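You operate a simulated robot arm through the tools that you are given. There is no shell and no other tool. Be economical: measure what you need, move in short steps, check, and stop when the job is done.

You are at the controls of a simulated two-armed robot. One attempt, no reset.

## Task
Open the meter drawer, put the rolled sling in the inside of the meter drawer, then shut the drawer. Put three of the thick rings from the test table on the plain plate there. Put the blue test bar from the desk on the paper on the top of the side bench. Fetch the 200 card tube from the top of the packing bench and stand it on the rest of the bag sealer. Take the green folder from the top shelf of the goods rack and leave it on the bottom shelf of the goods rack. The order is free. Set down upright: card tube.

Only the result counts: the job must be done as asked and must still hold three seconds after the hand-in. Knocking over, shifting, dropping, spilling or breaking anything else fails it.

## Robot
Two 6-joint arms with two-finger grippers on one trunk, on a base that drives. Base frame: it is fixed to the floor where the robot stands at the start and does not move with it; the origin is under the middle of the robot, x ahead of it, y to its left, z up. Readings come in mm, degrees, newtons and seconds.
The left shoulder is at the start at [60, 143, 700], the right one opposite. With the tool pointing down near the work surface each hand reaches from about 100 to 640 mm from the robot's upright axis, wherever it stands, measured 20 degrees to its own side. Places, roughly: bottom shelf of the goods rack [-1400, -7200, 400]; card tube [-2750, -7500, 1000]; folder [-1250, -7250, 1250]; inside of the meter drawer [700, -100, 600]; meter drawer [600, -100, 600]; paper [-7250, -3000, 750]; plain plate (20x15x1 cm) [-2700, 1800, 600]; rest of the bag sealer (19x17 cm) [-2080, -7660, 900]; rolled sling (6x4x13 cm) [700, -500, 300]; test bar [-3750, 250, 750]; thick ring (4x4x3 cm) [-2700, 2000, 600]. Payload 2.45 kg a hand.
The tool frame of a hand sits at the grasp point between the pads (the TCP): z along the fingers, y along the line on which they close. The tips reach 26 mm beyond it. The gripper opens to 96 mm. The gripper's body begins 69 mm behind the TCP.
Orientation is that of the tool frame in the base frame, as [roll, pitch, yaw] about the fixed x, y, z axes, in that order (R = Rz(yaw) Ry(pitch) Rx(roll)). With the fingers straight down and closing along the base's y, the tool's x points along the base's -x, its y along +y and its z along -z.

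## Interface
- The arms move only by the tool apply_moves. It takes "left_steps", "right_steps" or both (then of equal length, played together; a hand with none holds still); each is a list of rows, each a list of 3 entries, a list of its own where there are three numbers: the shift along the base's x, y, z in mm, then the turn, a rotation vector about the base's x, y, z in degrees, then the closure, from 0 (fully open) to 1 (shut). In form: [[[dx, dy, dz], [wx, wy, wz], grip], ...]. A call has 1 to 10 rows; each row shifts and turns the commanded pose from where the row before left it. A row lasts 0.2 s, in which the tool goes at most 50 mm and 8.6 degrees; a call with a longer step from one row to the next is refused whole, and so is a gripper value outside its range. Where a pose cannot be reached the arm comes as near as it can. A force on the tool above 40 N (or 10 N above the force at the start of the call, whichever is more), or a blocked arm, ends the call early, and 0.2 s more pass. Each finger halts on what it meets, pressing with about 41 N; the grip force reading is that of the motor and also rises with nothing between the fingers. The clock runs only during rows and for 0.2 s after the last one: add rows that do not move to give the fingers time. The reply holds the time, the measured pose of the TCP, the force on the tool along the base axes, the opening and the grip force, in the units named above and with some noise, with the torque about the TCP (base axes, N m) and any sound that the robot's microphone picked up.
- Cameras (640 x 400 px; columns grow to the right, rows downward): "scene" is now at [139.8, -26.6, 1295]; the picture's right is [-0.34, -0.94, 0.00], its down [-0.84, 0.30, -0.46] and it looks along [0.43, -0.15, -0.89] (base axes); focal length 292 px, centre (320, 200). "left" rides on the left gripper at [82, -3, -98] in its tool frame; the picture's right is [0.04, 1.00, 0.00], its down [-0.73, 0.03, -0.68] and it looks along [-0.68, 0.03, 0.73] (tool axes); focal length 256 px, centre (320, 200). "right" rides on the right gripper at [82, 3, -98] in its tool frame; the picture's right is [-0.04, 1.00, 0.00], its down [-0.73, -0.03, -0.68] and it looks along [-0.68, -0.03, 0.73] (tool axes); focal length 256 px, centre (320, 200). There is no depth. A picture from a camera that has moved, and an enlarged one, comes with that camera's place and axes in the base frame and with its lens. The place of the scene camera against the robot may be out by one fixed shift of up to 25 mm in any direction.
- snapshot(camera): a new picture of that camera. It takes no simulated time.
- raise_lower(by): slides the trunk up (or, below 0, down) by that many mm; the arms and the scene camera ride with it, the base frame stays. It gives what a move gives, with no picture.
- steer(legs): drives the robot by 1 to 6 legs, each [ahead, turn to the left] in mm and degrees, along the robot's own axes; the way and the turn of a leg run together, so that a leg with both is an arc; at most 1500 mm and 180 degrees a leg. The arms and the cameras ride along, it lands a little off, and it stops where it bumps. It gives what a move gives.
- head_to(pan, tilt): turns the head with the scene camera to pan (to the left, within 86 degrees either way) and tilt (down, from -29 to 69), counted from straight ahead of the robot. It gives what a move gives.
- inspect(camera, box): a new picture of the part [left, top, right, bottom] of that camera's present view, enlarged. It takes no simulated time.
- hand_in(): hands the job in; it is judged then, once.

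Go step by step. Nothing tells you exact positions but the pictures and the camera data: compare them with the known pose of the tool, close in by small moves and look again before you grip or let go. The budget is 483 turns and 238 pictures, counting those below and the enlarged ones. Unless the task says otherwise, let go and move clear before handing in.

The tools are called by a JSON object that holds its "fn" and its "kwargs". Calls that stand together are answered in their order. apply_moves: Moves the arms, as the interface text tells. Its arguments: {"type":"object","properties":{"left_steps":{"type":"array","items":{"type":"array"}},"right_steps":{"type":"array","items":{"type":"array"}}},"required":[]} The other tools are called the same way: raise_lower (by) slides the trunk up or down; steer (legs) drives the base; head_to (pan, tilt) turns the head that bears the scene camera; snapshot (camera) takes a picture; inspect (camera, box) takes an enlarged picture of a part of a camera's view; hand_in () hands the job in.

At the start:

```text
time_s: 0.0
left_position: [519.8, 77.2, 895.7]
left_tcp_rot: [-180.0, 0.0, -180.0]
left_wrist_force: [0.1, -0.5, 1.5]
left_ft_torque: [0.01, 0.0, 0.0]
left_gripper_width: 96.0
left_grip_force: 0.1
right_position: [335.0, -283.8, 922.1]
right_tcp_rot: [-179.9, 0.0, 179.9]
right_wrist_force: [-0.8, -0.1, 0.4]
right_ft_torque: [0.05, 0.02, 0.02]
right_gripper_width: 96.1
right_grip_force: 0.1
trunk travel left (down, up): [-325.0, 265.0]
robot x, y, heading: [-4.9, 4.1, 0.3]
head pan, tilt: [-19.7, 62.8]
```

scene: 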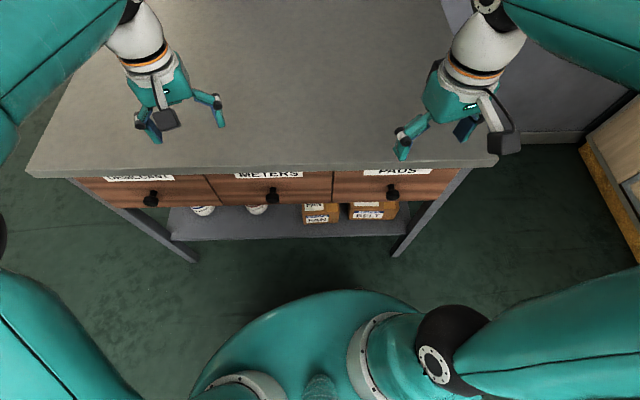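
right: 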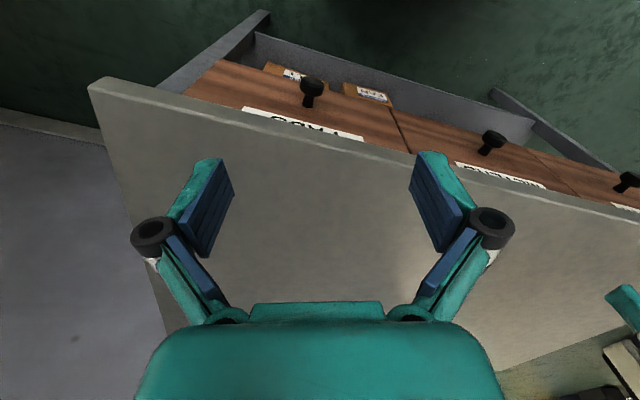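
left: 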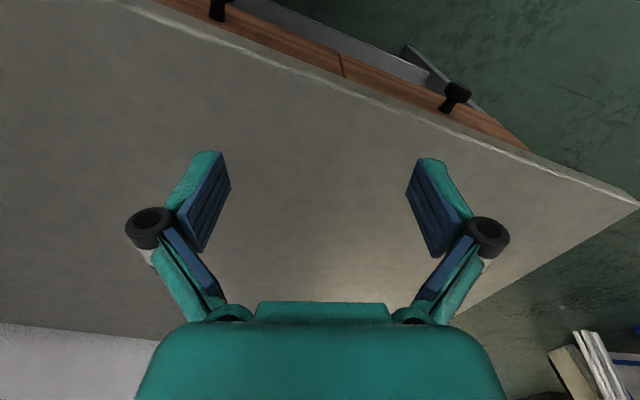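

The bench with the METERS drawer is just ahead, turned about 18° to me. I look around before moving anything.

{"fn": "head_to", "kwargs": {"pan": -30, "tilt": 35}}

{"fn": "snapshot", "kwargs": {"camera": "scene"}}

{"fn": "inspect", "kwargs": {"camera": "right", "box": [150, 0, 640, 220]}}

```text
time_s: 0.9
left_position: [519.6, 77.9, 895.0]
left_tcp_rot: [179.9, -0.1, -179.9]
left_wrist_force: [-0.5, 0.3, -0.7]
left_ft_torque: [-0.04, 0.0, 0.02]
left_gripper_width: 96.2
left_grip_force: 0.2
right_position: [334.5, -282.9, 922.1]
right_tcp_rot: [180.0, 0.1, 180.0]
right_wrist_force: [-1.1, -0.1, -0.5]
right_ft_torque: [0.0, -0.02, 0.03]
right_gripper_width: 96.0
right_grip_force: 0.1
trunk travel left (down, up): [-325.0, 265.0]
robot x, y, heading: [-0.7, 0.8, 0.1]
head pan, tilt: [-30.0, 35.0]
```

```text
234 pictures are left
camera scene: at [156.4, -49.2, 1332.4], right [-0.5, -0.87, 0.0], down [-0.5, 0.29, -0.82], along [0.71, -0.41, -0.57], focal length 292 px, centre (320, 200)
```

scene: 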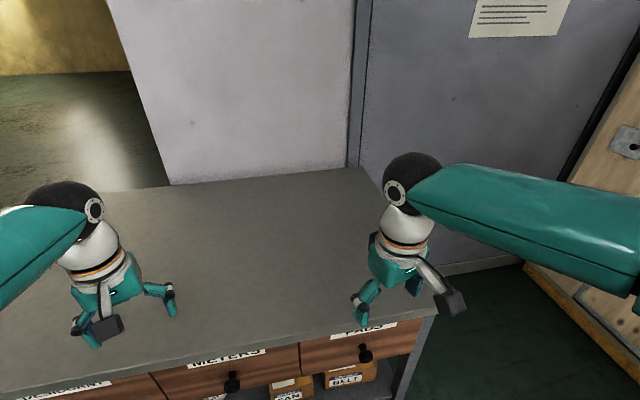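

```text
1.31 times, centred on (395, 110) of right
camera zoom: at [252.5, -279.3, 1020.1], right [0.04, 1.0, 0.0], down [0.73, -0.03, 0.68], along [0.68, -0.03, -0.73], focal length 334 px, centre (222, 318)
```

zoom: 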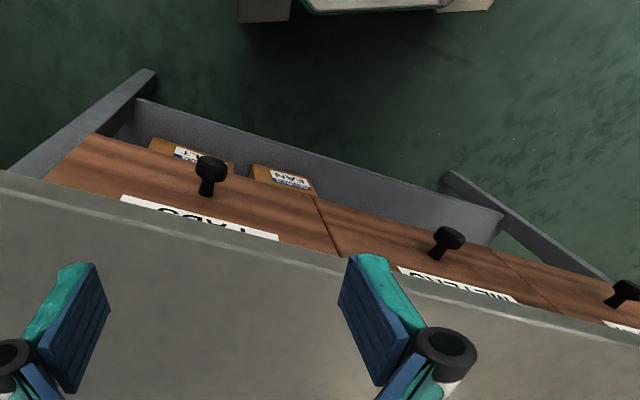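

I back off to see what lies under the bench and find the sling.

{"fn": "steer", "kwargs": {"legs": [[-600, 0]]}}

{"fn": "raise_lower", "kwargs": {"by": -320}}

{"fn": "head_to", "kwargs": {"pan": -20, "tilt": 25}}

{"fn": "snapshot", "kwargs": {"camera": "scene"}}

```text
time_s: 4.4
left_position: [-81.0, 76.6, 895.0]
left_tcp_rot: [-180.0, 0.0, 179.7]
left_wrist_force: [-0.1, 0.9, 0.1]
left_ft_torque: [0.02, 0.01, -0.03]
left_gripper_width: 95.7
left_grip_force: 0.0
right_position: [-267.6, -285.7, 923.0]
right_tcp_rot: [180.0, -0.1, 179.7]
right_wrist_force: [-0.7, 0.6, 0.8]
right_ft_torque: [0.01, -0.03, 0.03]
right_gripper_width: 96.1
right_grip_force: 0.1
trunk travel left (down, up): [-325.0, 265.0]
robot x, y, heading: [-602.9, -1.2, -0.1]
head pan, tilt: [-30.0, 35.0]
```

```text
time_s: 7.5
left_position: [-80.9, 76.5, 576.1]
left_tcp_rot: [180.0, -0.1, 179.7]
left_wrist_force: [0.0, 0.5, 0.8]
left_ft_torque: [0.02, 0.0, -0.01]
left_gripper_width: 95.9
left_grip_force: 0.1
right_position: [-268.3, -285.1, 602.9]
right_tcp_rot: [180.0, 0.0, 179.7]
right_wrist_force: [-0.1, 0.4, 0.4]
right_ft_torque: [0.0, -0.01, -0.02]
right_gripper_width: 96.2
right_grip_force: 0.1
trunk travel left (down, up): [-5.0, 585.0]
robot x, y, heading: [-597.9, 0.5, -0.2]
head pan, tilt: [-30.0, 35.0]
```

```text
time_s: 8.2
left_position: [-79.7, 75.7, 576.5]
left_tcp_rot: [-179.9, 0.0, 179.7]
left_wrist_force: [0.2, 0.1, 0.0]
left_ft_torque: [-0.01, 0.01, 0.01]
left_gripper_width: 95.9
left_grip_force: 0.1
right_position: [-267.5, -284.4, 602.0]
right_tcp_rot: [-179.9, 0.0, 179.7]
right_wrist_force: [0.5, 0.2, 0.3]
right_ft_torque: [0.04, 0.02, 0.03]
right_gripper_width: 96.0
right_grip_force: 0.0
trunk travel left (down, up): [-5.0, 585.0]
robot x, y, heading: [-603.4, 2.8, -0.1]
head pan, tilt: [-20.0, 25.0]
```

```text
232 pictures are left
camera scene: at [-434.6, -36.7, 1028.2], right [-0.35, -0.94, 0.0], down [-0.4, 0.15, -0.91], along [0.85, -0.31, -0.42], focal length 292 px, centre (320, 200)
```

scene: 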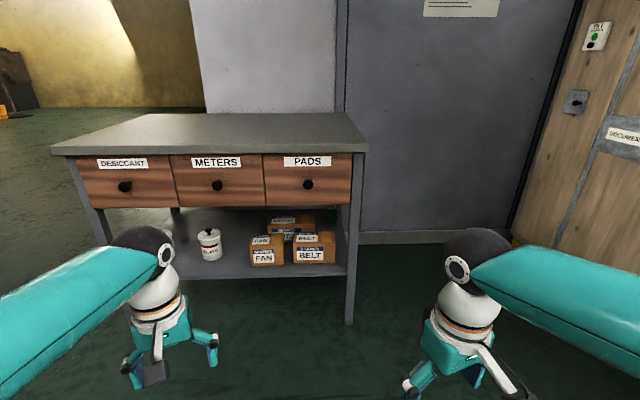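

{"fn": "inspect", "kwargs": {"camera": "scene", "box": [170, 190, 370, 300]}}

```text
3.20 times, centred on (270, 245) of scene
camera zoom: at [-434.6, -36.7, 1028.2], right [-0.35, -0.94, 0.0], down [-0.4, 0.15, -0.91], along [0.85, -0.31, -0.42], focal length 935 px, centre (480, 56)
```

zoom: 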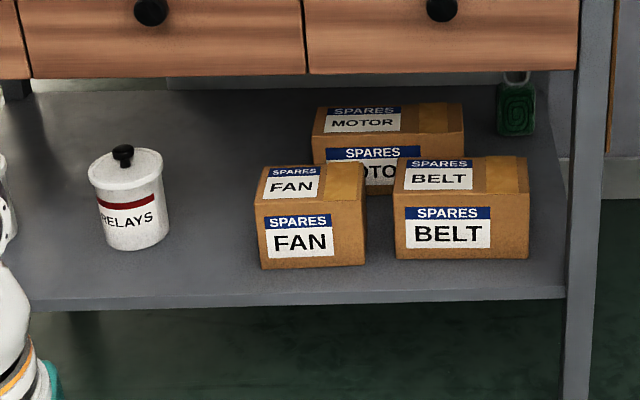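

The sling is the green roll at the back right of the lower shelf, beside the right rear. I go round to the bench's right end to see it.

{"fn": "raise_lower", "kwargs": {"by": 320}}

{"fn": "steer", "kwargs": {"legs": [[0, -65], [1400, 0], [0, 65], [500, 0]]}}

{"fn": "head_to", "kwargs": {"pan": 60, "tilt": 40}}

{"fn": "snapshot", "kwargs": {"camera": "scene"}}

```text
time_s: 11.4
left_position: [-81.0, 76.4, 896.6]
left_tcp_rot: [-180.0, 0.0, 179.7]
left_wrist_force: [0.1, 0.2, 0.5]
left_ft_torque: [0.01, 0.01, 0.03]
left_gripper_width: 96.2
left_grip_force: 0.0
right_position: [-267.6, -285.8, 922.5]
right_tcp_rot: [-180.0, 0.0, 179.7]
right_wrist_force: [0.0, 0.2, -0.2]
right_ft_torque: [-0.01, 0.02, 0.06]
right_gripper_width: 95.8
right_grip_force: 0.0
trunk travel left (down, up): [-325.0, 265.0]
robot x, y, heading: [-599.5, 0.0, -0.1]
head pan, tilt: [-20.0, 25.0]
```

```text
time_s: 14.8
left_position: [-295.8, -427.2, 897.6]
left_tcp_rot: [179.9, -0.1, 116.9]
left_wrist_force: [1.1, 0.8, 0.0]
left_ft_torque: [-0.05, 0.05, 0.02]
left_gripper_width: 95.9
left_grip_force: 0.1
right_position: [-701.9, -425.3, 923.8]
right_tcp_rot: [-180.0, -0.1, 116.9]
right_wrist_force: [1.0, -0.1, -1.1]
right_ft_torque: [-0.02, 0.07, 0.0]
right_gripper_width: 96.2
right_grip_force: 0.0
trunk travel left (down, up): [-325.0, 265.0]
robot x, y, heading: [-567.3, 19.6, -63.5]
head pan, tilt: [-20.0, 25.0]
stopped in leg 1: the robot was blocked; the commanded pose is now the measured one
```

```text
time_s: 16.4
left_position: [-294.4, -427.5, 897.2]
left_tcp_rot: [-180.0, 0.0, 117.0]
left_wrist_force: [0.9, 0.7, 0.1]
left_ft_torque: [-0.02, -0.02, 0.02]
left_gripper_width: 96.2
left_grip_force: 0.1
right_position: [-701.8, -425.5, 922.6]
right_tcp_rot: [180.0, 0.0, 117.1]
right_wrist_force: [0.1, 0.2, -0.1]
right_ft_torque: [-0.02, -0.02, -0.02]
right_gripper_width: 96.0
right_grip_force: 0.1
trunk travel left (down, up): [-325.0, 265.0]
robot x, y, heading: [-568.3, 19.4, -63.3]
head pan, tilt: [60.0, 40.0]
```

```text
230 pictures are left
camera scene: at [-435.4, -45.3, 1325.0], right [-0.06, -1.0, 0.0], down [-0.64, 0.04, -0.77], along [0.76, -0.05, -0.64], focal length 292 px, centre (320, 200)
```

scene: 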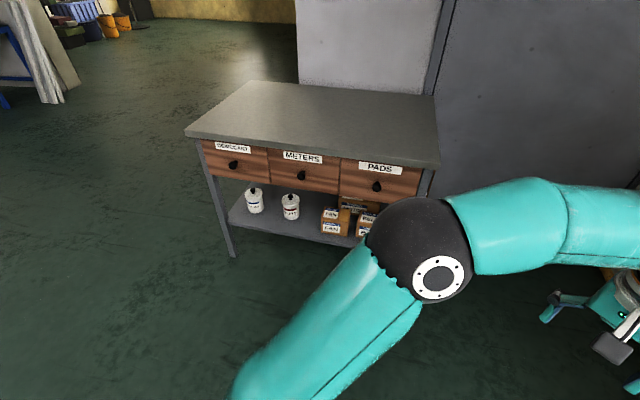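

Something blocked the turn; I look to the right and then the left.

{"fn": "head_to", "kwargs": {"pan": -70, "tilt": 35}}

{"fn": "snapshot", "kwargs": {"camera": "scene"}}

{"fn": "head_to", "kwargs": {"pan": 0, "tilt": 35}}

{"fn": "snapshot", "kwargs": {"camera": "scene"}}

```text
time_s: 18.5
left_position: [-295.0, -428.3, 897.0]
left_tcp_rot: [180.0, 0.0, 117.0]
left_wrist_force: [1.0, 0.2, -0.6]
left_ft_torque: [-0.01, -0.01, 0.01]
left_gripper_width: 96.2
left_grip_force: 0.0
right_position: [-701.9, -426.9, 923.3]
right_tcp_rot: [180.0, 0.0, 117.0]
right_wrist_force: [-0.1, 0.2, 0.0]
right_ft_torque: [0.03, 0.02, 0.0]
right_gripper_width: 95.8
right_grip_force: 0.1
trunk travel left (down, up): [-325.0, 265.0]
robot x, y, heading: [-566.8, 19.0, -63.3]
head pan, tilt: [-70.0, 35.0]
```

```text
229 pictures are left
camera scene: at [-580.8, -104.1, 1332.5], right [-0.73, 0.69, 0.0], down [0.39, 0.42, -0.82], along [-0.56, -0.59, -0.57], focal length 292 px, centre (320, 200)
```

scene: 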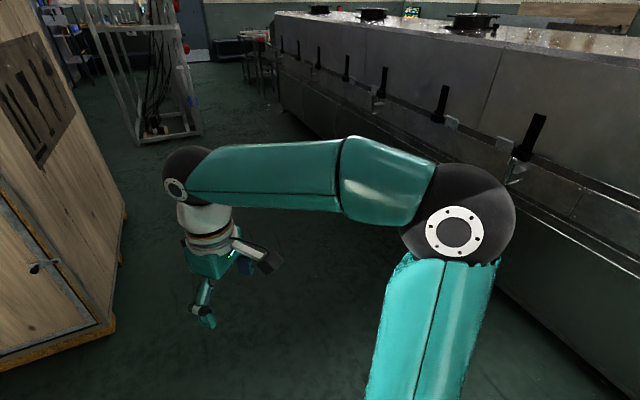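

```text
time_s: 19.9
left_position: [-295.4, -428.3, 896.9]
left_tcp_rot: [180.0, 0.1, 116.9]
left_wrist_force: [-0.6, -0.7, -1.4]
left_ft_torque: [0.0, -0.03, -0.02]
left_gripper_width: 96.3
left_grip_force: 0.0
right_position: [-700.8, -427.3, 922.5]
right_tcp_rot: [-180.0, 0.0, 116.9]
right_wrist_force: [0.1, 0.6, -0.2]
right_ft_torque: [0.0, 0.01, -0.05]
right_gripper_width: 95.7
right_grip_force: 0.1
trunk travel left (down, up): [-325.0, 265.0]
robot x, y, heading: [-568.0, 21.5, -63.7]
head pan, tilt: [0.0, 35.0]
```

```text
228 pictures are left
camera scene: at [-480.9, -118.9, 1332.5], right [-0.89, -0.45, 0.0], down [-0.26, 0.51, -0.82], along [0.37, -0.73, -0.57], focal length 292 px, centre (320, 200)
```

scene: 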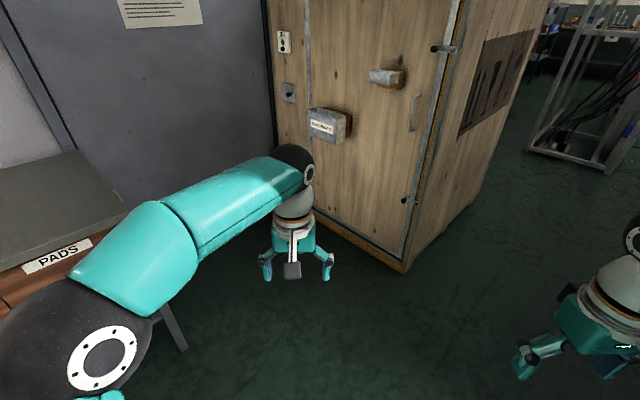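

A crate, a steel machine and a locker bound the corridor; the sling is reachable from the bench's right end at an angle. I tuck the left hand in a little and drive round.

{"fn": "apply_moves", "kwargs": {"left_steps": [[[-16, 32, 0], [0, 0, 0], 0], [[-16, 32, 0], [0, 0, 0], 0], [[-16, 32, 0], [0, 0, 0], 0], [[-16, 32, 0], [0, 0, 0], 0]]}}

{"fn": "steer", "kwargs": {"legs": [[950, 0], [0, 46], [400, 0]]}}

{"fn": "head_to", "kwargs": {"pan": 55, "tilt": 40}}

{"fn": "snapshot", "kwargs": {"camera": "scene"}}

```text
time_s: 20.9
left_position: [-358.2, -299.4, 896.7]
left_tcp_rot: [180.0, 0.1, 117.1]
left_wrist_force: [-0.2, -0.2, 0.0]
left_ft_torque: [-0.02, 0.0, -0.01]
left_gripper_width: 96.0
left_grip_force: 0.1
right_position: [-701.5, -425.6, 924.4]
right_tcp_rot: [-180.0, 0.1, 117.0]
right_wrist_force: [-0.3, 0.0, 0.3]
right_ft_torque: [-0.02, 0.01, 0.0]
right_gripper_width: 95.9
right_grip_force: 0.0
trunk travel left (down, up): [-325.0, 265.0]
robot x, y, heading: [-564.4, 18.9, -63.5]
head pan, tilt: [0.0, 35.0]
```

```text
time_s: 26.4
left_position: [78.1, -1135.1, 899.2]
left_tcp_rot: [180.0, 0.1, 119.4]
left_wrist_force: [-0.2, -0.1, 1.0]
left_ft_torque: [0.01, 0.03, 0.01]
left_gripper_width: 95.9
left_grip_force: 0.0
right_position: [-266.5, -1269.5, 923.1]
right_tcp_rot: [-179.4, -1.3, 118.5]
right_wrist_force: [-11.5, 10.1, -3.1]
right_ft_torque: [-1.22, -1.31, 0.4]
right_gripper_width: 96.1
right_grip_force: 0.1
trunk travel left (down, up): [-325.0, 265.0]
robot x, y, heading: [-140.2, -825.3, -62.0]
head pan, tilt: [0.0, 35.0]
stopped in leg 2: the force on the tool passed its limit at 56 N (the readings are from after the stop); the commanded pose is now the measured one
```

```text
time_s: 27.7
left_position: [77.0, -1135.9, 898.3]
left_tcp_rot: [179.9, 0.2, 119.1]
left_wrist_force: [0.3, 0.0, -0.6]
left_ft_torque: [0.01, 0.03, 0.02]
left_gripper_width: 96.0
left_grip_force: 0.1
right_position: [-265.9, -1270.5, 923.1]
right_tcp_rot: [-179.7, -1.3, 118.6]
right_wrist_force: [-15.6, 15.0, -7.9]
right_ft_torque: [-1.62, -1.57, 0.41]
right_gripper_width: 95.8
right_grip_force: 0.0
trunk travel left (down, up): [-325.0, 265.0]
robot x, y, heading: [-140.9, -824.3, -61.9]
head pan, tilt: [55.0, 40.0]
```

```text
227 pictures are left
camera scene: at [-11.9, -891.6, 1325.3], right [-0.12, -0.99, 0.0], down [-0.64, 0.07, -0.77], along [0.76, -0.09, -0.64], focal length 292 px, centre (320, 200)
```

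scene: 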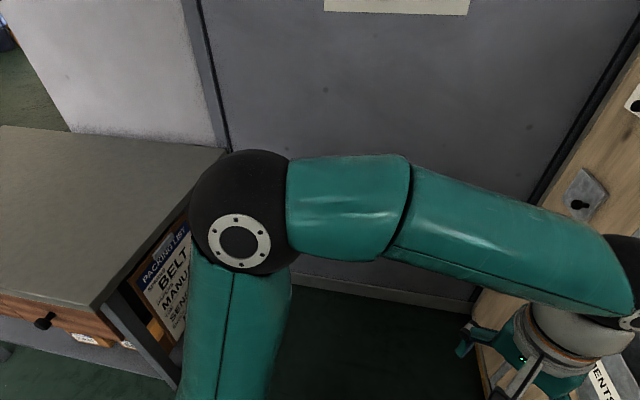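

The right hand touches the crate; I draw both hands back toward the robot and then go on.

{"fn": "apply_moves", "kwargs": {"left_steps": [[[-12, 22, 0], [0, 0, 0], 0], [[-12, 22, 0], [0, 0, 0], 0], [[-12, 22, 0], [0, 0, 0], 0], [[0, 0, 0], [0, 0, 0], 0]], "right_steps": [[[-18, 34, 0], [0, 0, 0], 0], [[-18, 34, 0], [0, 0, 0], 0], [[-18, 34, 0], [0, 0, 0], 0], [[-18, 34, 0], [0, 0, 0], 0]]}}

{"fn": "head_to", "kwargs": {"pan": -20, "tilt": 50}}

{"fn": "snapshot", "kwargs": {"camera": "scene"}}

```text
time_s: 28.7
left_position: [43.2, -1069.0, 897.5]
left_tcp_rot: [-180.0, -0.1, 119.4]
left_wrist_force: [-0.1, 0.3, -0.8]
left_ft_torque: [-0.01, -0.01, -0.01]
left_gripper_width: 96.0
left_grip_force: 0.0
right_position: [-338.3, -1134.0, 922.3]
right_tcp_rot: [-179.5, -1.2, 118.4]
right_wrist_force: [0.0, 0.0, -0.1]
right_ft_torque: [0.0, -0.01, 0.01]
right_gripper_width: 95.8
right_grip_force: 0.0
trunk travel left (down, up): [-325.0, 265.0]
robot x, y, heading: [-138.9, -825.2, -61.8]
head pan, tilt: [55.0, 40.0]
```

```text
time_s: 30.1
left_position: [42.5, -1070.0, 897.7]
left_tcp_rot: [-180.0, 0.0, 119.4]
left_wrist_force: [0.8, -0.7, -0.1]
left_ft_torque: [0.02, 0.02, 0.0]
left_gripper_width: 96.0
left_grip_force: 0.0
right_position: [-338.2, -1134.7, 921.8]
right_tcp_rot: [-179.4, -1.1, 118.4]
right_wrist_force: [0.0, -0.7, 0.6]
right_ft_torque: [-0.02, -0.01, 0.01]
right_gripper_width: 96.1
right_grip_force: 0.1
trunk travel left (down, up): [-325.0, 265.0]
robot x, y, heading: [-142.6, -827.7, -61.7]
head pan, tilt: [-20.0, 50.0]
```

```text
226 pictures are left
camera scene: at [-82.7, -959.4, 1310.8], right [-0.99, -0.15, 0.0], down [-0.11, 0.76, -0.64], along [0.09, -0.64, -0.77], focal length 292 px, centre (320, 200)
```

scene: 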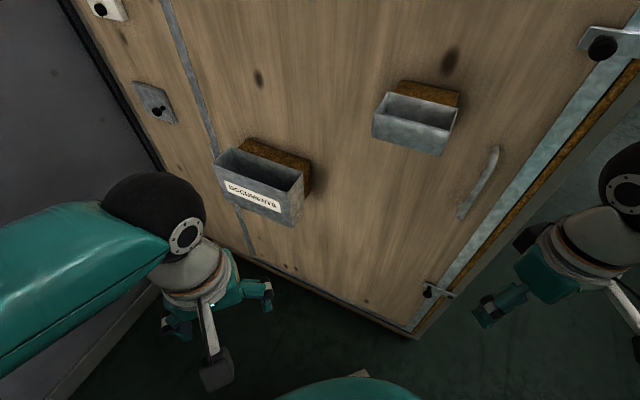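

{"fn": "steer", "kwargs": {"legs": [[0, 47], [420, 0]]}}

{"fn": "head_to", "kwargs": {"pan": 50, "tilt": 40}}

{"fn": "snapshot", "kwargs": {"camera": "scene"}}

```text
time_s: 35.2
left_position: [571.5, -963.7, 899.2]
left_tcp_rot: [180.0, 0.0, 166.4]
left_wrist_force: [-0.1, 0.8, 0.6]
left_ft_torque: [0.03, 0.01, 0.03]
left_gripper_width: 95.9
left_grip_force: 0.0
right_position: [359.1, -1286.9, 922.7]
right_tcp_rot: [-179.5, -1.1, 165.5]
right_wrist_force: [-0.1, -0.2, 0.1]
right_ft_torque: [0.0, 0.01, 0.01]
right_gripper_width: 95.7
right_grip_force: 0.0
trunk travel left (down, up): [-325.0, 265.0]
robot x, y, heading: [266.1, -932.1, -15.1]
head pan, tilt: [-20.0, 50.0]
```

```text
time_s: 36.6
left_position: [571.3, -964.0, 898.5]
left_tcp_rot: [-179.9, 0.0, 166.2]
left_wrist_force: [-0.3, 0.3, 0.5]
left_ft_torque: [0.02, -0.01, -0.01]
left_gripper_width: 95.7
left_grip_force: 0.0
right_position: [358.7, -1287.6, 922.9]
right_tcp_rot: [-179.5, -1.2, 165.5]
right_wrist_force: [1.7, 0.0, 0.3]
right_ft_torque: [0.02, 0.02, -0.02]
right_gripper_width: 95.8
right_grip_force: 0.0
trunk travel left (down, up): [-325.0, 265.0]
robot x, y, heading: [269.3, -928.7, -14.7]
head pan, tilt: [50.0, 40.0]
```

```text
225 pictures are left
camera scene: at [414.2, -900.7, 1325.0], right [0.58, -0.82, 0.0], down [-0.53, -0.37, -0.77], along [0.63, 0.44, -0.64], focal length 292 px, centre (320, 200)
```

scene: 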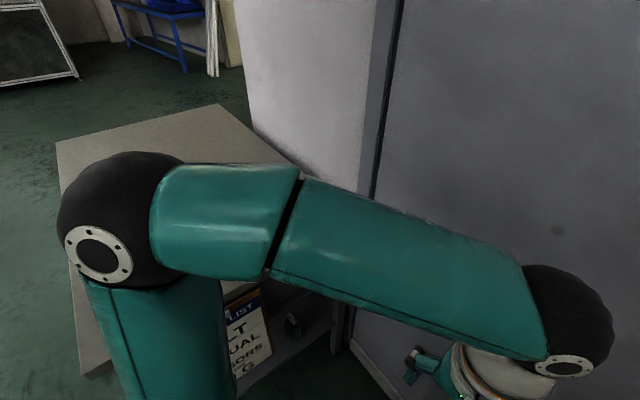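

{"fn": "steer", "kwargs": {"legs": [[0, 68]]}}

{"fn": "head_to", "kwargs": {"pan": -5, "tilt": 45}}

{"fn": "snapshot", "kwargs": {"camera": "scene"}}

```text
time_s: 40.3
left_position: [419.7, -659.5, 899.5]
left_tcp_rot: [180.0, 0.0, -126.6]
left_wrist_force: [-0.3, 0.4, 0.4]
left_ft_torque: [0.01, 0.01, -0.01]
left_gripper_width: 96.3
left_grip_force: 0.0
right_position: [634.5, -980.7, 924.4]
right_tcp_rot: [-179.5, -1.3, -127.3]
right_wrist_force: [-0.1, 0.1, -1.3]
right_ft_torque: [0.0, -0.01, -0.01]
right_gripper_width: 95.7
right_grip_force: 0.1
trunk travel left (down, up): [-325.0, 265.0]
robot x, y, heading: [286.0, -937.4, 52.4]
head pan, tilt: [50.0, 40.0]
stopped in leg 1: the robot was blocked; the commanded pose is now the measured one
```

```text
time_s: 41.5
left_position: [418.9, -659.1, 899.3]
left_tcp_rot: [179.9, 0.0, -126.7]
left_wrist_force: [0.1, 0.3, 0.1]
left_ft_torque: [-0.04, 0.04, -0.01]
left_gripper_width: 95.9
left_grip_force: 0.1
right_position: [635.1, -980.8, 923.9]
right_tcp_rot: [-179.6, -1.2, -127.3]
right_wrist_force: [0.2, -0.9, -0.6]
right_ft_torque: [-0.02, 0.02, 0.0]
right_gripper_width: 96.1
right_grip_force: 0.0
trunk travel left (down, up): [-325.0, 265.0]
robot x, y, heading: [284.1, -937.9, 52.3]
head pan, tilt: [-5.0, 45.0]
```

```text
224 pictures are left
camera scene: at [394.3, -835.0, 1317.7], right [0.74, -0.68, 0.0], down [-0.48, -0.52, -0.71], along [0.48, 0.52, -0.71], focal length 292 px, centre (320, 200)
```

scene: 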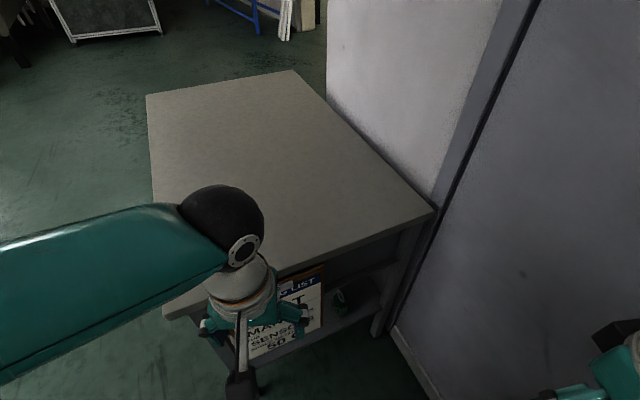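

{"fn": "inspect", "kwargs": {"camera": "scene", "box": [280, 220, 440, 360]}}

{"fn": "steer", "kwargs": {"legs": [[0, -8], [130, 0]]}}

{"fn": "raise_lower", "kwargs": {"by": -150}}

{"fn": "snapshot", "kwargs": {"camera": "scene"}}

{"fn": "snapshot", "kwargs": {"camera": "right"}}

```text
2.86 times, centred on (360, 290) of scene
camera zoom: at [394.3, -835.0, 1317.7], right [0.74, -0.68, 0.0], down [-0.48, -0.52, -0.71], along [0.48, 0.52, -0.71], focal length 835 px, centre (206, -57)
```

zoom: 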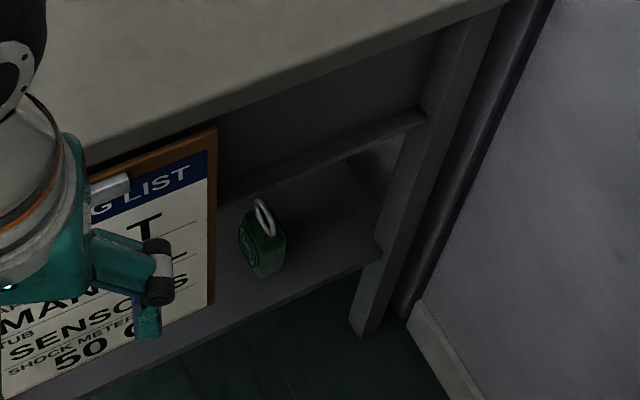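

```text
time_s: 43.5
left_position: [549.7, -588.9, 899.2]
left_tcp_rot: [-180.0, -0.1, -134.5]
left_wrist_force: [0.5, -0.6, -0.1]
left_ft_torque: [-0.02, 0.02, 0.0]
left_gripper_width: 96.0
left_grip_force: 0.0
right_position: [718.5, -936.5, 923.2]
right_tcp_rot: [-179.6, -1.3, -135.4]
right_wrist_force: [0.4, -0.5, -0.5]
right_ft_torque: [0.01, 0.04, -0.04]
right_gripper_width: 96.0
right_grip_force: 0.1
trunk travel left (down, up): [-325.0, 265.0]
robot x, y, heading: [379.3, -849.0, 44.2]
head pan, tilt: [-5.0, 45.0]
```

```text
time_s: 44.5
left_position: [546.6, -586.4, 808.1]
left_tcp_rot: [179.6, 0.2, -134.3]
left_wrist_force: [-5.4, -0.8, 11.0]
left_ft_torque: [0.49, 0.35, 0.27]
left_gripper_width: 96.8
left_grip_force: 0.1
right_position: [718.7, -936.8, 828.9]
right_tcp_rot: [-179.5, -1.2, -135.4]
right_wrist_force: [-0.3, -1.2, 0.4]
right_ft_torque: [-0.03, 0.05, 0.01]
right_gripper_width: 96.1
right_grip_force: 0.1
trunk travel left (down, up): [-230.0, 360.0]
robot x, y, heading: [375.7, -844.7, 44.4]
head pan, tilt: [-5.0, 45.0]
stopped: the force on the tool passed its limit at 74 N (the readings are from after the stop); the commanded pose is now the measured one
```

```text
222 pictures are left
camera scene: at [501.7, -758.6, 1222.5], right [0.63, -0.77, 0.0], down [-0.55, -0.45, -0.71], along [0.55, 0.45, -0.71], focal length 292 px, centre (320, 200)
```

scene: 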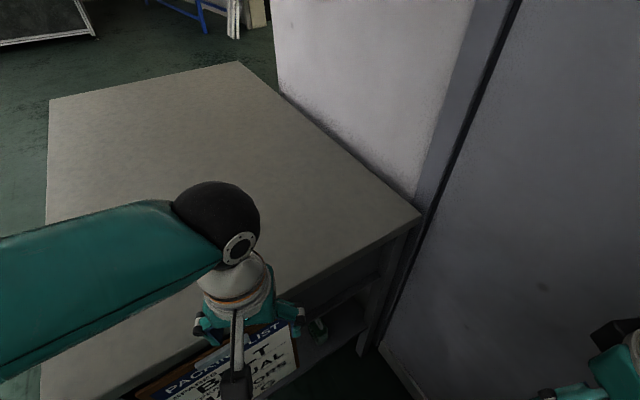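

```text
221 pictures are left
camera right: at [658.6, -989.0, 929.0], right [-0.67, 0.74, -0.01], down [0.55, 0.51, 0.66], along [0.49, 0.44, -0.75], focal length 256 px, centre (320, 200)
```

right: 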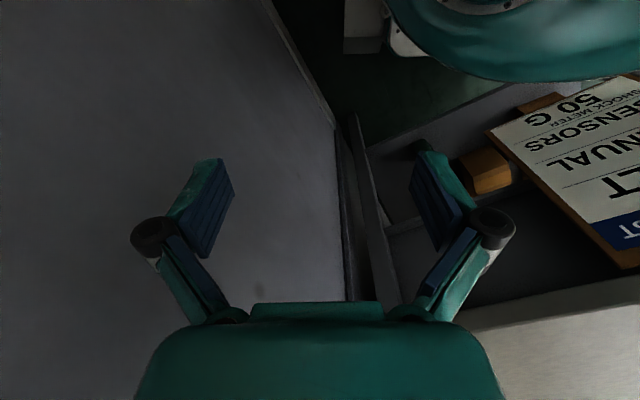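

The left hand met the bench top (about z 775). I raise a bit and bring the left hand back to the robot's left side, clear of the bench.

{"fn": "raise_lower", "kwargs": {"by": 60}}

{"fn": "apply_moves", "kwargs": {"left_steps": [[[-30, -30, 0], [0, 0, 0], 0], [[-30, -30, 0], [0, 0, 0], 0], [[-35, -10, 0], [0, 0, 0], 0], [[-40, 15, 0], [0, 0, 5], 0], [[-40, 20, 0], [0, 0, 5], 0], [[-40, 20, 0], [0, 0, 5], 0], [[-40, 20, 0], [0, 0, 5], 0], [[-30, 10, 0], [0, 0, 5], 0]]}}

{"fn": "snapshot", "kwargs": {"camera": "scene"}}

```text
time_s: 45.5
left_position: [547.9, -586.5, 867.5]
left_tcp_rot: [179.6, 0.3, -134.4]
left_wrist_force: [-0.6, -0.3, -0.9]
left_ft_torque: [-0.02, -0.02, 0.01]
left_gripper_width: 96.0
left_grip_force: 0.0
right_position: [719.1, -937.2, 889.9]
right_tcp_rot: [-179.5, -1.2, -135.3]
right_wrist_force: [-0.5, 0.8, -0.2]
right_ft_torque: [-0.01, 0.0, 0.0]
right_gripper_width: 96.2
right_grip_force: 0.1
trunk travel left (down, up): [-290.0, 300.0]
robot x, y, heading: [378.0, -846.6, 44.1]
head pan, tilt: [-5.0, 45.0]
```

```text
time_s: 46.1
left_position: [517.6, -618.8, 871.1]
left_tcp_rot: [-179.9, 2.0, -134.4]
left_wrist_force: [19.6, 21.3, -1.1]
left_ft_torque: [-2.19, 1.93, -0.4]
left_gripper_width: 96.0
left_grip_force: 0.1
right_position: [718.6, -937.4, 889.7]
right_tcp_rot: [-179.7, -1.3, -135.3]
right_wrist_force: [0.5, -0.4, -0.5]
right_ft_torque: [-0.02, 0.02, 0.01]
right_gripper_width: 96.1
right_grip_force: 0.0
trunk travel left (down, up): [-290.0, 300.0]
robot x, y, heading: [376.4, -848.6, 44.2]
head pan, tilt: [-5.0, 45.0]
stopped in row 2 (left hand): the force on the tool passed its limit at 142 N (the readings are from after the stop); the commanded pose is now the measured one
```

```text
220 pictures are left
camera scene: at [502.8, -758.0, 1282.8], right [0.63, -0.77, 0.0], down [-0.55, -0.45, -0.71], along [0.55, 0.45, -0.71], focal length 292 px, centre (320, 200)
```

scene: 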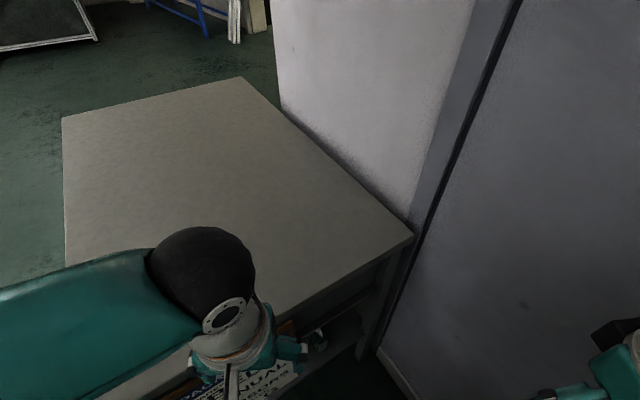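

The left hand hits my own body on that path; I bring it round leftward instead, above the bench corner.

{"fn": "apply_moves", "kwargs": {"left_steps": [[[20, 20, 10], [0, 0, 0], 0], [[-30, 32, 0], [0, 0, 0], 0], [[-30, 32, 0], [0, 0, 0], 0], [[-35, 32, 0], [0, 0, 4], 0], [[-35, 28, 0], [0, 0, 4], 0], [[-40, 20, 0], [0, 0, 4], 0], [[-40, 0, 0], [0, 0, 4], 0], [[-40, 0, 0], [0, 0, 4], 0], [[-40, -10, 0], [0, 0, 4], 0]]}}

{"fn": "snapshot", "kwargs": {"camera": "scene"}}

```text
time_s: 48.1
left_position: [245.0, -466.7, 881.3]
left_tcp_rot: [-180.0, 1.7, -110.3]
left_wrist_force: [-0.2, 0.6, -0.1]
left_ft_torque: [0.04, 0.01, 0.01]
left_gripper_width: 96.1
left_grip_force: 0.1
right_position: [718.7, -937.9, 889.3]
right_tcp_rot: [-179.5, -1.2, -135.4]
right_wrist_force: [-0.4, -0.7, 0.4]
right_ft_torque: [0.0, -0.03, 0.03]
right_gripper_width: 96.1
right_grip_force: 0.0
trunk travel left (down, up): [-290.0, 300.0]
robot x, y, heading: [376.6, -843.4, 44.5]
head pan, tilt: [-5.0, 45.0]
```

```text
219 pictures are left
camera scene: at [502.0, -758.8, 1283.0], right [0.63, -0.77, 0.0], down [-0.55, -0.45, -0.71], along [0.55, 0.45, -0.71], focal length 292 px, centre (320, 200)
```

scene: 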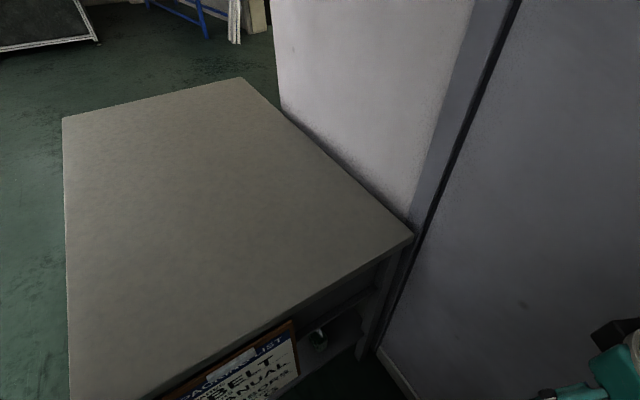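

{"fn": "raise_lower", "kwargs": {"by": -285}}

{"fn": "head_to", "kwargs": {"pan": -10, "tilt": 40}}

{"fn": "snapshot", "kwargs": {"camera": "scene"}}

{"fn": "snapshot", "kwargs": {"camera": "right"}}

```text
time_s: 50.9
left_position: [246.5, -466.7, 596.4]
left_tcp_rot: [-180.0, 1.7, -110.3]
left_wrist_force: [0.2, 0.6, -0.1]
left_ft_torque: [-0.03, -0.01, -0.01]
left_gripper_width: 96.2
left_grip_force: 0.0
right_position: [718.5, -937.3, 605.5]
right_tcp_rot: [-179.5, -1.2, -135.3]
right_wrist_force: [-0.3, 0.0, 0.0]
right_ft_torque: [0.01, 0.02, -0.02]
right_gripper_width: 95.8
right_grip_force: 0.0
trunk travel left (down, up): [-5.0, 585.0]
robot x, y, heading: [378.1, -843.9, 43.9]
head pan, tilt: [-5.0, 45.0]
```

```text
time_s: 51.6
left_position: [244.8, -465.5, 596.9]
left_tcp_rot: [-180.0, 1.8, -110.3]
left_wrist_force: [-0.2, -0.7, -0.1]
left_ft_torque: [-0.02, -0.05, 0.0]
left_gripper_width: 96.0
left_grip_force: 0.0
right_position: [719.1, -938.1, 603.7]
right_tcp_rot: [-179.5, -1.2, -135.3]
right_wrist_force: [0.2, 0.2, -0.6]
right_ft_torque: [0.02, 0.0, 0.02]
right_gripper_width: 96.2
right_grip_force: 0.1
trunk travel left (down, up): [-5.0, 585.0]
robot x, y, heading: [378.1, -846.1, 44.2]
head pan, tilt: [-10.0, 40.0]
```

```text
218 pictures are left
camera scene: at [509.1, -762.1, 1005.2], right [0.56, -0.83, 0.0], down [-0.53, -0.36, -0.77], along [0.63, 0.43, -0.64], focal length 292 px, centre (320, 200)
```

scene: 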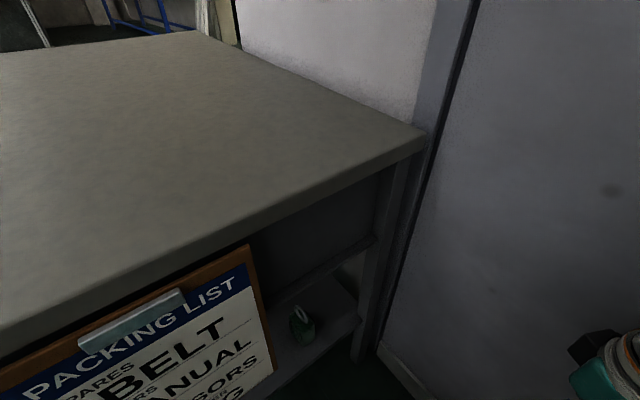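

```text
217 pictures are left
camera right: at [658.7, -989.0, 704.9], right [-0.68, 0.74, -0.01], down [0.55, 0.51, 0.66], along [0.49, 0.44, -0.75], focal length 256 px, centre (320, 200)
```

right: 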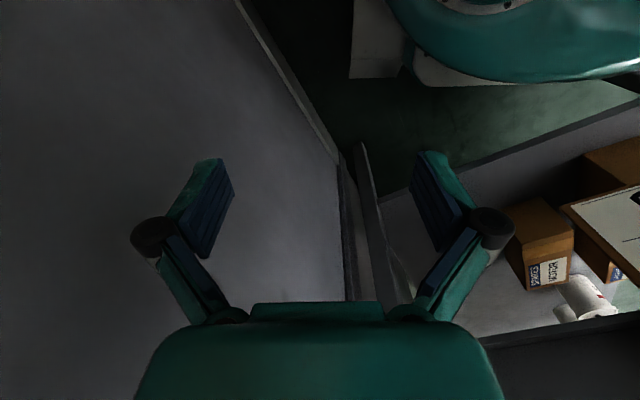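

The sling stands at about (780, -525), gripped best from the side with the hand nearly level. I turn the right hand toward it, outside the bench.

{"fn": "apply_moves", "kwargs": {"right_steps": [[[0, 40, 0], [0, 0, 7], 0], [[0, 40, 0], [0, 0, 7], 0], [[0, 40, 0], [0, 0, 7], 0], [[0, 40, 0], [0, 0, 7], 0]]}}

{"fn": "apply_moves", "kwargs": {"right_steps": [[[0, 0, -20], [7.62, -2.42, 0], 0], [[0, 0, -20], [7.62, -2.42, 0], 0], [[0, 0, -20], [7.62, -2.42, 0], 0], [[0, 0, -20], [7.62, -2.42, 0], 0], [[0, 0, -20], [7.62, -2.42, 0], 0], [[0, 0, -20], [7.62, -2.42, 0], 0], [[0, 0, -20], [7.62, -2.42, 0], 0], [[0, 0, -20], [7.62, -2.42, 0], 0]]}}

{"fn": "snapshot", "kwargs": {"camera": "right"}}

{"fn": "snapshot", "kwargs": {"camera": "scene"}}

```text
time_s: 52.6
left_position: [245.9, -466.5, 597.7]
left_tcp_rot: [-179.9, 1.8, -110.2]
left_wrist_force: [0.3, -1.3, 0.3]
left_ft_torque: [0.03, -0.01, -0.01]
left_gripper_width: 96.2
left_grip_force: 0.0
right_position: [717.0, -776.2, 603.5]
right_tcp_rot: [-179.4, -1.1, -107.2]
right_wrist_force: [-0.3, 0.2, 0.2]
right_ft_torque: [-0.01, -0.03, 0.02]
right_gripper_width: 96.1
right_grip_force: 0.0
trunk travel left (down, up): [-5.0, 585.0]
robot x, y, heading: [379.0, -845.1, 44.1]
head pan, tilt: [-10.0, 40.0]
```

```text
time_s: 54.4
left_position: [245.0, -465.4, 596.4]
left_tcp_rot: [-179.9, 1.7, -110.3]
left_wrist_force: [0.6, -0.1, 0.5]
left_ft_torque: [0.02, -0.01, 0.0]
left_gripper_width: 96.0
left_grip_force: 0.0
right_position: [810.4, -753.1, 556.7]
right_tcp_rot: [178.9, 57.5, -107.4]
right_wrist_force: [-0.3, 0.0, 0.1]
right_ft_torque: [0.0, -0.02, -0.04]
right_gripper_width: 95.9
right_grip_force: 0.0
right hand out of reach, approached as far as the arm can: row 4, 5, 6, 7, 8
trunk travel left (down, up): [-5.0, 585.0]
robot x, y, heading: [377.5, -844.5, 44.1]
head pan, tilt: [-10.0, 40.0]
```

```text
216 pictures are left
camera right: at [771.2, -872.5, 541.9], right [-0.95, 0.31, 0.04], down [-0.01, -0.18, 0.98], along [0.31, 0.93, 0.18], focal length 256 px, centre (320, 200)
```

right: 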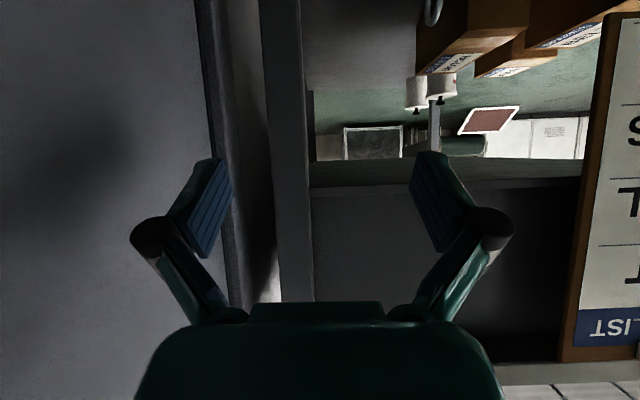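

```text
215 pictures are left
camera scene: at [509.0, -762.2, 1005.2], right [0.56, -0.83, 0.0], down [-0.53, -0.36, -0.77], along [0.63, 0.43, -0.64], focal length 292 px, centre (320, 200)
```

scene: 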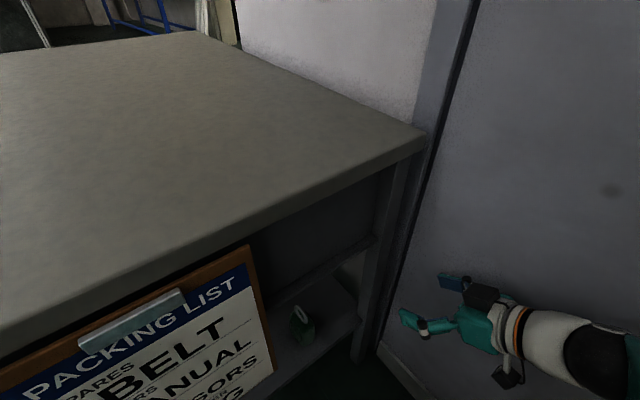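

{"fn": "apply_moves", "kwargs": {"right_steps": [[[0, 30, -20], [0, 0, 0], 0], [[0, 30, -20], [0, 0, 0], 0]]}}

```text
time_s: 55.0
left_position: [245.2, -467.3, 597.5]
left_tcp_rot: [-179.9, 1.8, -110.3]
left_wrist_force: [-0.9, -0.3, 1.1]
left_ft_torque: [-0.01, -0.02, 0.01]
left_gripper_width: 95.8
left_grip_force: 0.1
right_position: [822.7, -690.3, 524.7]
right_tcp_rot: [179.5, 58.5, -107.1]
right_wrist_force: [0.4, 0.7, 0.6]
right_ft_torque: [0.01, 0.01, 0.04]
right_gripper_width: 96.0
right_grip_force: 0.1
right hand out of reach, approached as far as the arm can: row 1, 2
trunk travel left (down, up): [-5.0, 585.0]
robot x, y, heading: [376.8, -847.5, 44.3]
head pan, tilt: [-10.0, 40.0]
```

The arm is too folded for this pose; I back off 120 mm so it can stretch out.

{"fn": "steer", "kwargs": {"legs": [[-120, 0]]}}

{"fn": "apply_moves", "kwargs": {"right_steps": [[[0, 10, -10], [0, 0, 0], 0]]}}

```text
time_s: 56.2
left_position: [157.8, -550.0, 596.4]
left_tcp_rot: [180.0, 1.6, -110.3]
left_wrist_force: [-0.1, 0.3, -0.7]
left_ft_torque: [0.0, 0.0, 0.04]
left_gripper_width: 96.0
left_grip_force: 0.0
right_position: [736.3, -775.5, 525.9]
right_tcp_rot: [179.4, 58.5, -107.3]
right_wrist_force: [0.3, 0.4, -0.4]
right_ft_torque: [0.01, 0.01, -0.01]
right_gripper_width: 95.8
right_grip_force: 0.0
trunk travel left (down, up): [-5.0, 585.0]
robot x, y, heading: [293.1, -928.1, 44.6]
head pan, tilt: [-10.0, 40.0]
```

```text
time_s: 56.6
left_position: [159.4, -549.5, 597.6]
left_tcp_rot: [180.0, 1.8, -110.3]
left_wrist_force: [-1.1, -0.7, 0.3]
left_ft_torque: [-0.01, 0.01, -0.02]
left_gripper_width: 95.9
left_grip_force: 0.0
right_position: [736.6, -764.7, 516.0]
right_tcp_rot: [179.4, 58.3, -107.1]
right_wrist_force: [-0.6, -0.5, 0.4]
right_ft_torque: [-0.03, 0.03, -0.01]
right_gripper_width: 95.8
right_grip_force: 0.1
trunk travel left (down, up): [-5.0, 585.0]
robot x, y, heading: [290.0, -931.7, 44.1]
head pan, tilt: [-10.0, 40.0]
```

{"fn": "apply_moves", "kwargs": {"right_steps": [[[0, 10, -35], [0, 0, 0], 0], [[0, 10, -35], [0, 0, 0], 0], [[-5, 10, -35], [0, 0, 0], 0], [[-5, 10, -35], [0, 0, 0], 0], [[-5, 10, -30], [0, 0, 0], 0]]}}

{"fn": "snapshot", "kwargs": {"camera": "right"}}

{"fn": "snapshot", "kwargs": {"camera": "scene"}}

```text
time_s: 57.9
left_position: [160.2, -550.7, 596.4]
left_tcp_rot: [180.0, 1.7, -110.3]
left_wrist_force: [-0.1, -0.7, 0.0]
left_ft_torque: [0.02, -0.01, 0.02]
left_gripper_width: 96.0
left_grip_force: 0.0
right_position: [755.0, -770.7, 467.7]
right_tcp_rot: [179.0, 58.4, -107.3]
right_wrist_force: [-0.6, -0.3, 0.6]
right_ft_torque: [0.0, 0.01, 0.04]
right_gripper_width: 96.1
right_grip_force: 0.1
right hand out of reach, approached as far as the arm can: row 1, 2, 3, 4, 5
trunk travel left (down, up): [-5.0, 585.0]
robot x, y, heading: [288.9, -928.7, 44.3]
head pan, tilt: [-10.0, 40.0]
```

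```text
214 pictures are left
camera right: at [715.4, -890.4, 450.5], right [-0.95, 0.3, 0.04], down [-0.02, -0.2, 0.98], along [0.31, 0.93, 0.19], focal length 256 px, centre (320, 200)
```

right: 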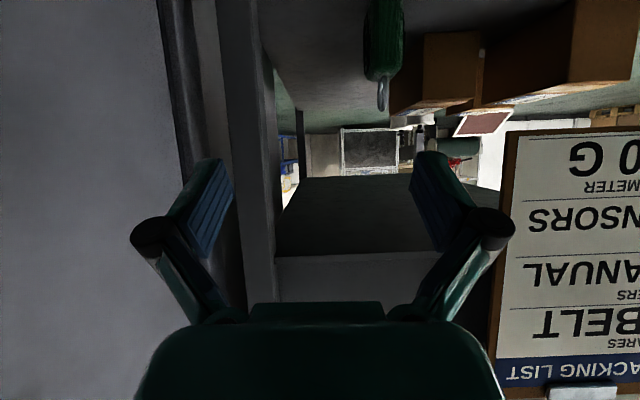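

```text
213 pictures are left
camera scene: at [422.8, -846.4, 1005.2], right [0.56, -0.83, 0.0], down [-0.53, -0.36, -0.77], along [0.63, 0.43, -0.64], focal length 292 px, centre (320, 200)
```

scene: 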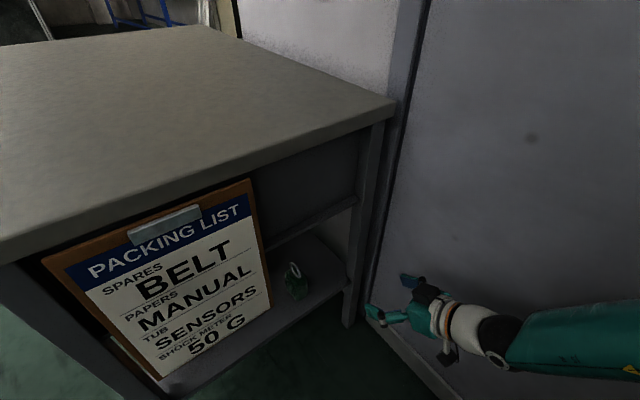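

{"fn": "apply_moves", "kwargs": {"right_steps": [[[0, 0, 0], [-7.62, 2.42, 0], 0], [[0, 0, 0], [-7.62, 2.42, 0], 0], [[0, 0, 0], [-7.62, 2.42, 0], 0]]}}

{"fn": "inspect", "kwargs": {"camera": "right", "box": [240, 0, 480, 150]}}

```text
time_s: 58.6
left_position: [158.8, -550.6, 597.3]
left_tcp_rot: [180.0, 1.7, -110.4]
left_wrist_force: [-0.1, -0.7, -0.6]
left_ft_torque: [0.02, -0.01, -0.01]
left_gripper_width: 96.0
left_grip_force: 0.2
right_position: [748.1, -768.6, 468.0]
right_tcp_rot: [176.9, 41.0, -107.4]
right_wrist_force: [0.5, 0.2, 0.2]
right_ft_torque: [0.0, 0.01, -0.03]
right_gripper_width: 96.1
right_grip_force: 0.1
right hand out of reach, approached as far as the arm can: row 3
trunk travel left (down, up): [-5.0, 585.0]
robot x, y, heading: [290.4, -931.6, 44.4]
head pan, tilt: [-10.0, 40.0]
```

```text
2.67 times, centred on (360, 75) of right
camera zoom: at [711.1, -888.2, 488.8], right [-0.95, 0.29, 0.07], down [0.09, 0.09, 0.99], along [0.29, 0.95, -0.11], focal length 683 px, centre (213, 533)
```

zoom: 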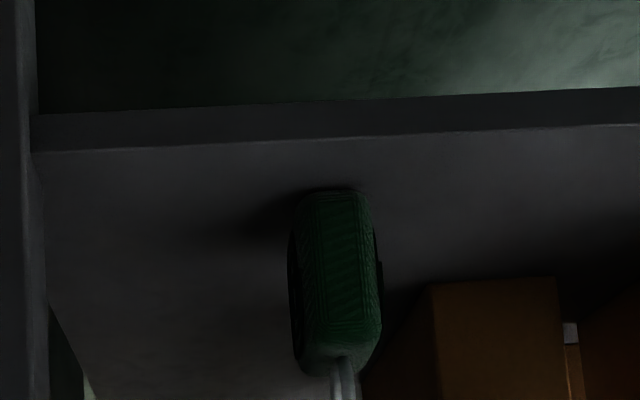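

The sling's base is at about (751,-496), shelf z≈263, with its 4 cm thickness along the closing line. I try advancing and lowering with the hand pitched.

{"fn": "apply_moves", "kwargs": {"right_steps": [[[0, 30, -15], [0, 0, 0], 0], [[0, 30, -15], [0, 0, 0], 0], [[0, 30, -15], [0, 0, 0], 0], [[0, 30, -15], [0, 0, 0], 0]]}}

{"fn": "snapshot", "kwargs": {"camera": "scene"}}

```text
time_s: 59.6
left_position: [158.5, -549.8, 597.7]
left_tcp_rot: [-180.0, 1.7, -110.1]
left_wrist_force: [-0.2, -0.1, -0.4]
left_ft_torque: [0.03, 0.0, 0.04]
left_gripper_width: 96.1
left_grip_force: 0.0
right_position: [755.2, -649.4, 414.1]
right_tcp_rot: [176.5, 40.9, -107.3]
right_wrist_force: [0.3, -0.3, -0.8]
right_ft_torque: [-0.03, -0.04, -0.01]
right_gripper_width: 95.9
right_grip_force: 0.0
right hand out of reach, approached as far as the arm can: row 4
trunk travel left (down, up): [-5.0, 585.0]
robot x, y, heading: [289.8, -931.7, 44.3]
head pan, tilt: [-10.0, 40.0]
```

```text
211 pictures are left
camera scene: at [422.7, -846.5, 1005.2], right [0.56, -0.83, 0.0], down [-0.53, -0.36, -0.77], along [0.63, 0.43, -0.64], focal length 292 px, centre (320, 200)
```

scene: 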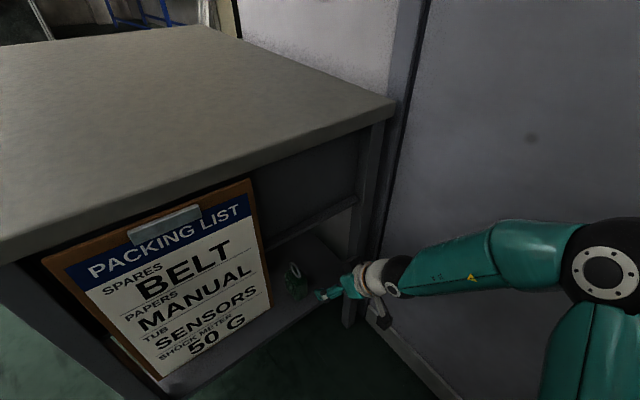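

{"fn": "apply_moves", "kwargs": {"right_steps": [[[-3, 20, -25], [0, 0, 0], 0], [[0, 20, -20], [0, 0, 0], 0], [[0, 20, -15], [0, 0, 0], 0], [[0, 20, -10], [0, 0, 0], 0]]}}

{"fn": "snapshot", "kwargs": {"camera": "right"}}

```text
time_s: 60.6
left_position: [158.5, -551.4, 597.9]
left_tcp_rot: [-179.9, 1.7, -110.4]
left_wrist_force: [0.5, -0.5, 0.0]
left_ft_torque: [0.0, -0.01, 0.04]
left_gripper_width: 96.0
left_grip_force: 0.1
right_position: [783.8, -568.7, 368.0]
right_tcp_rot: [176.4, 41.2, -107.3]
right_wrist_force: [-3.3, -5.4, 16.4]
right_ft_torque: [0.27, 0.76, 0.34]
right_gripper_width: 97.3
right_grip_force: 0.0
right hand out of reach, approached as far as the arm can: row 1, 2, 3
trunk travel left (down, up): [-5.0, 585.0]
robot x, y, heading: [289.4, -933.1, 44.1]
head pan, tilt: [-10.0, 40.0]
```

```text
210 pictures are left
camera right: at [748.8, -688.4, 387.9], right [-0.96, 0.29, 0.07], down [0.1, 0.08, 0.99], along [0.28, 0.95, -0.11], focal length 256 px, centre (320, 200)
```

right: 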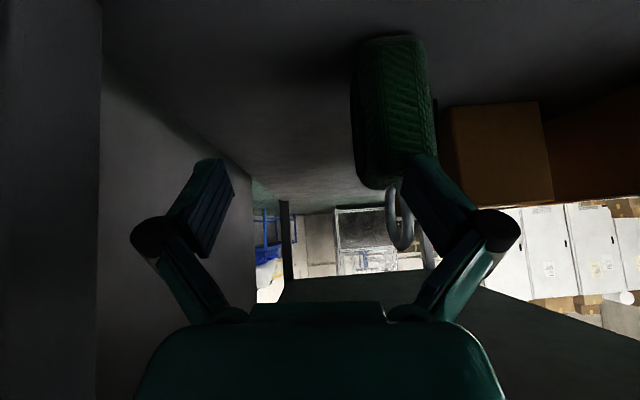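

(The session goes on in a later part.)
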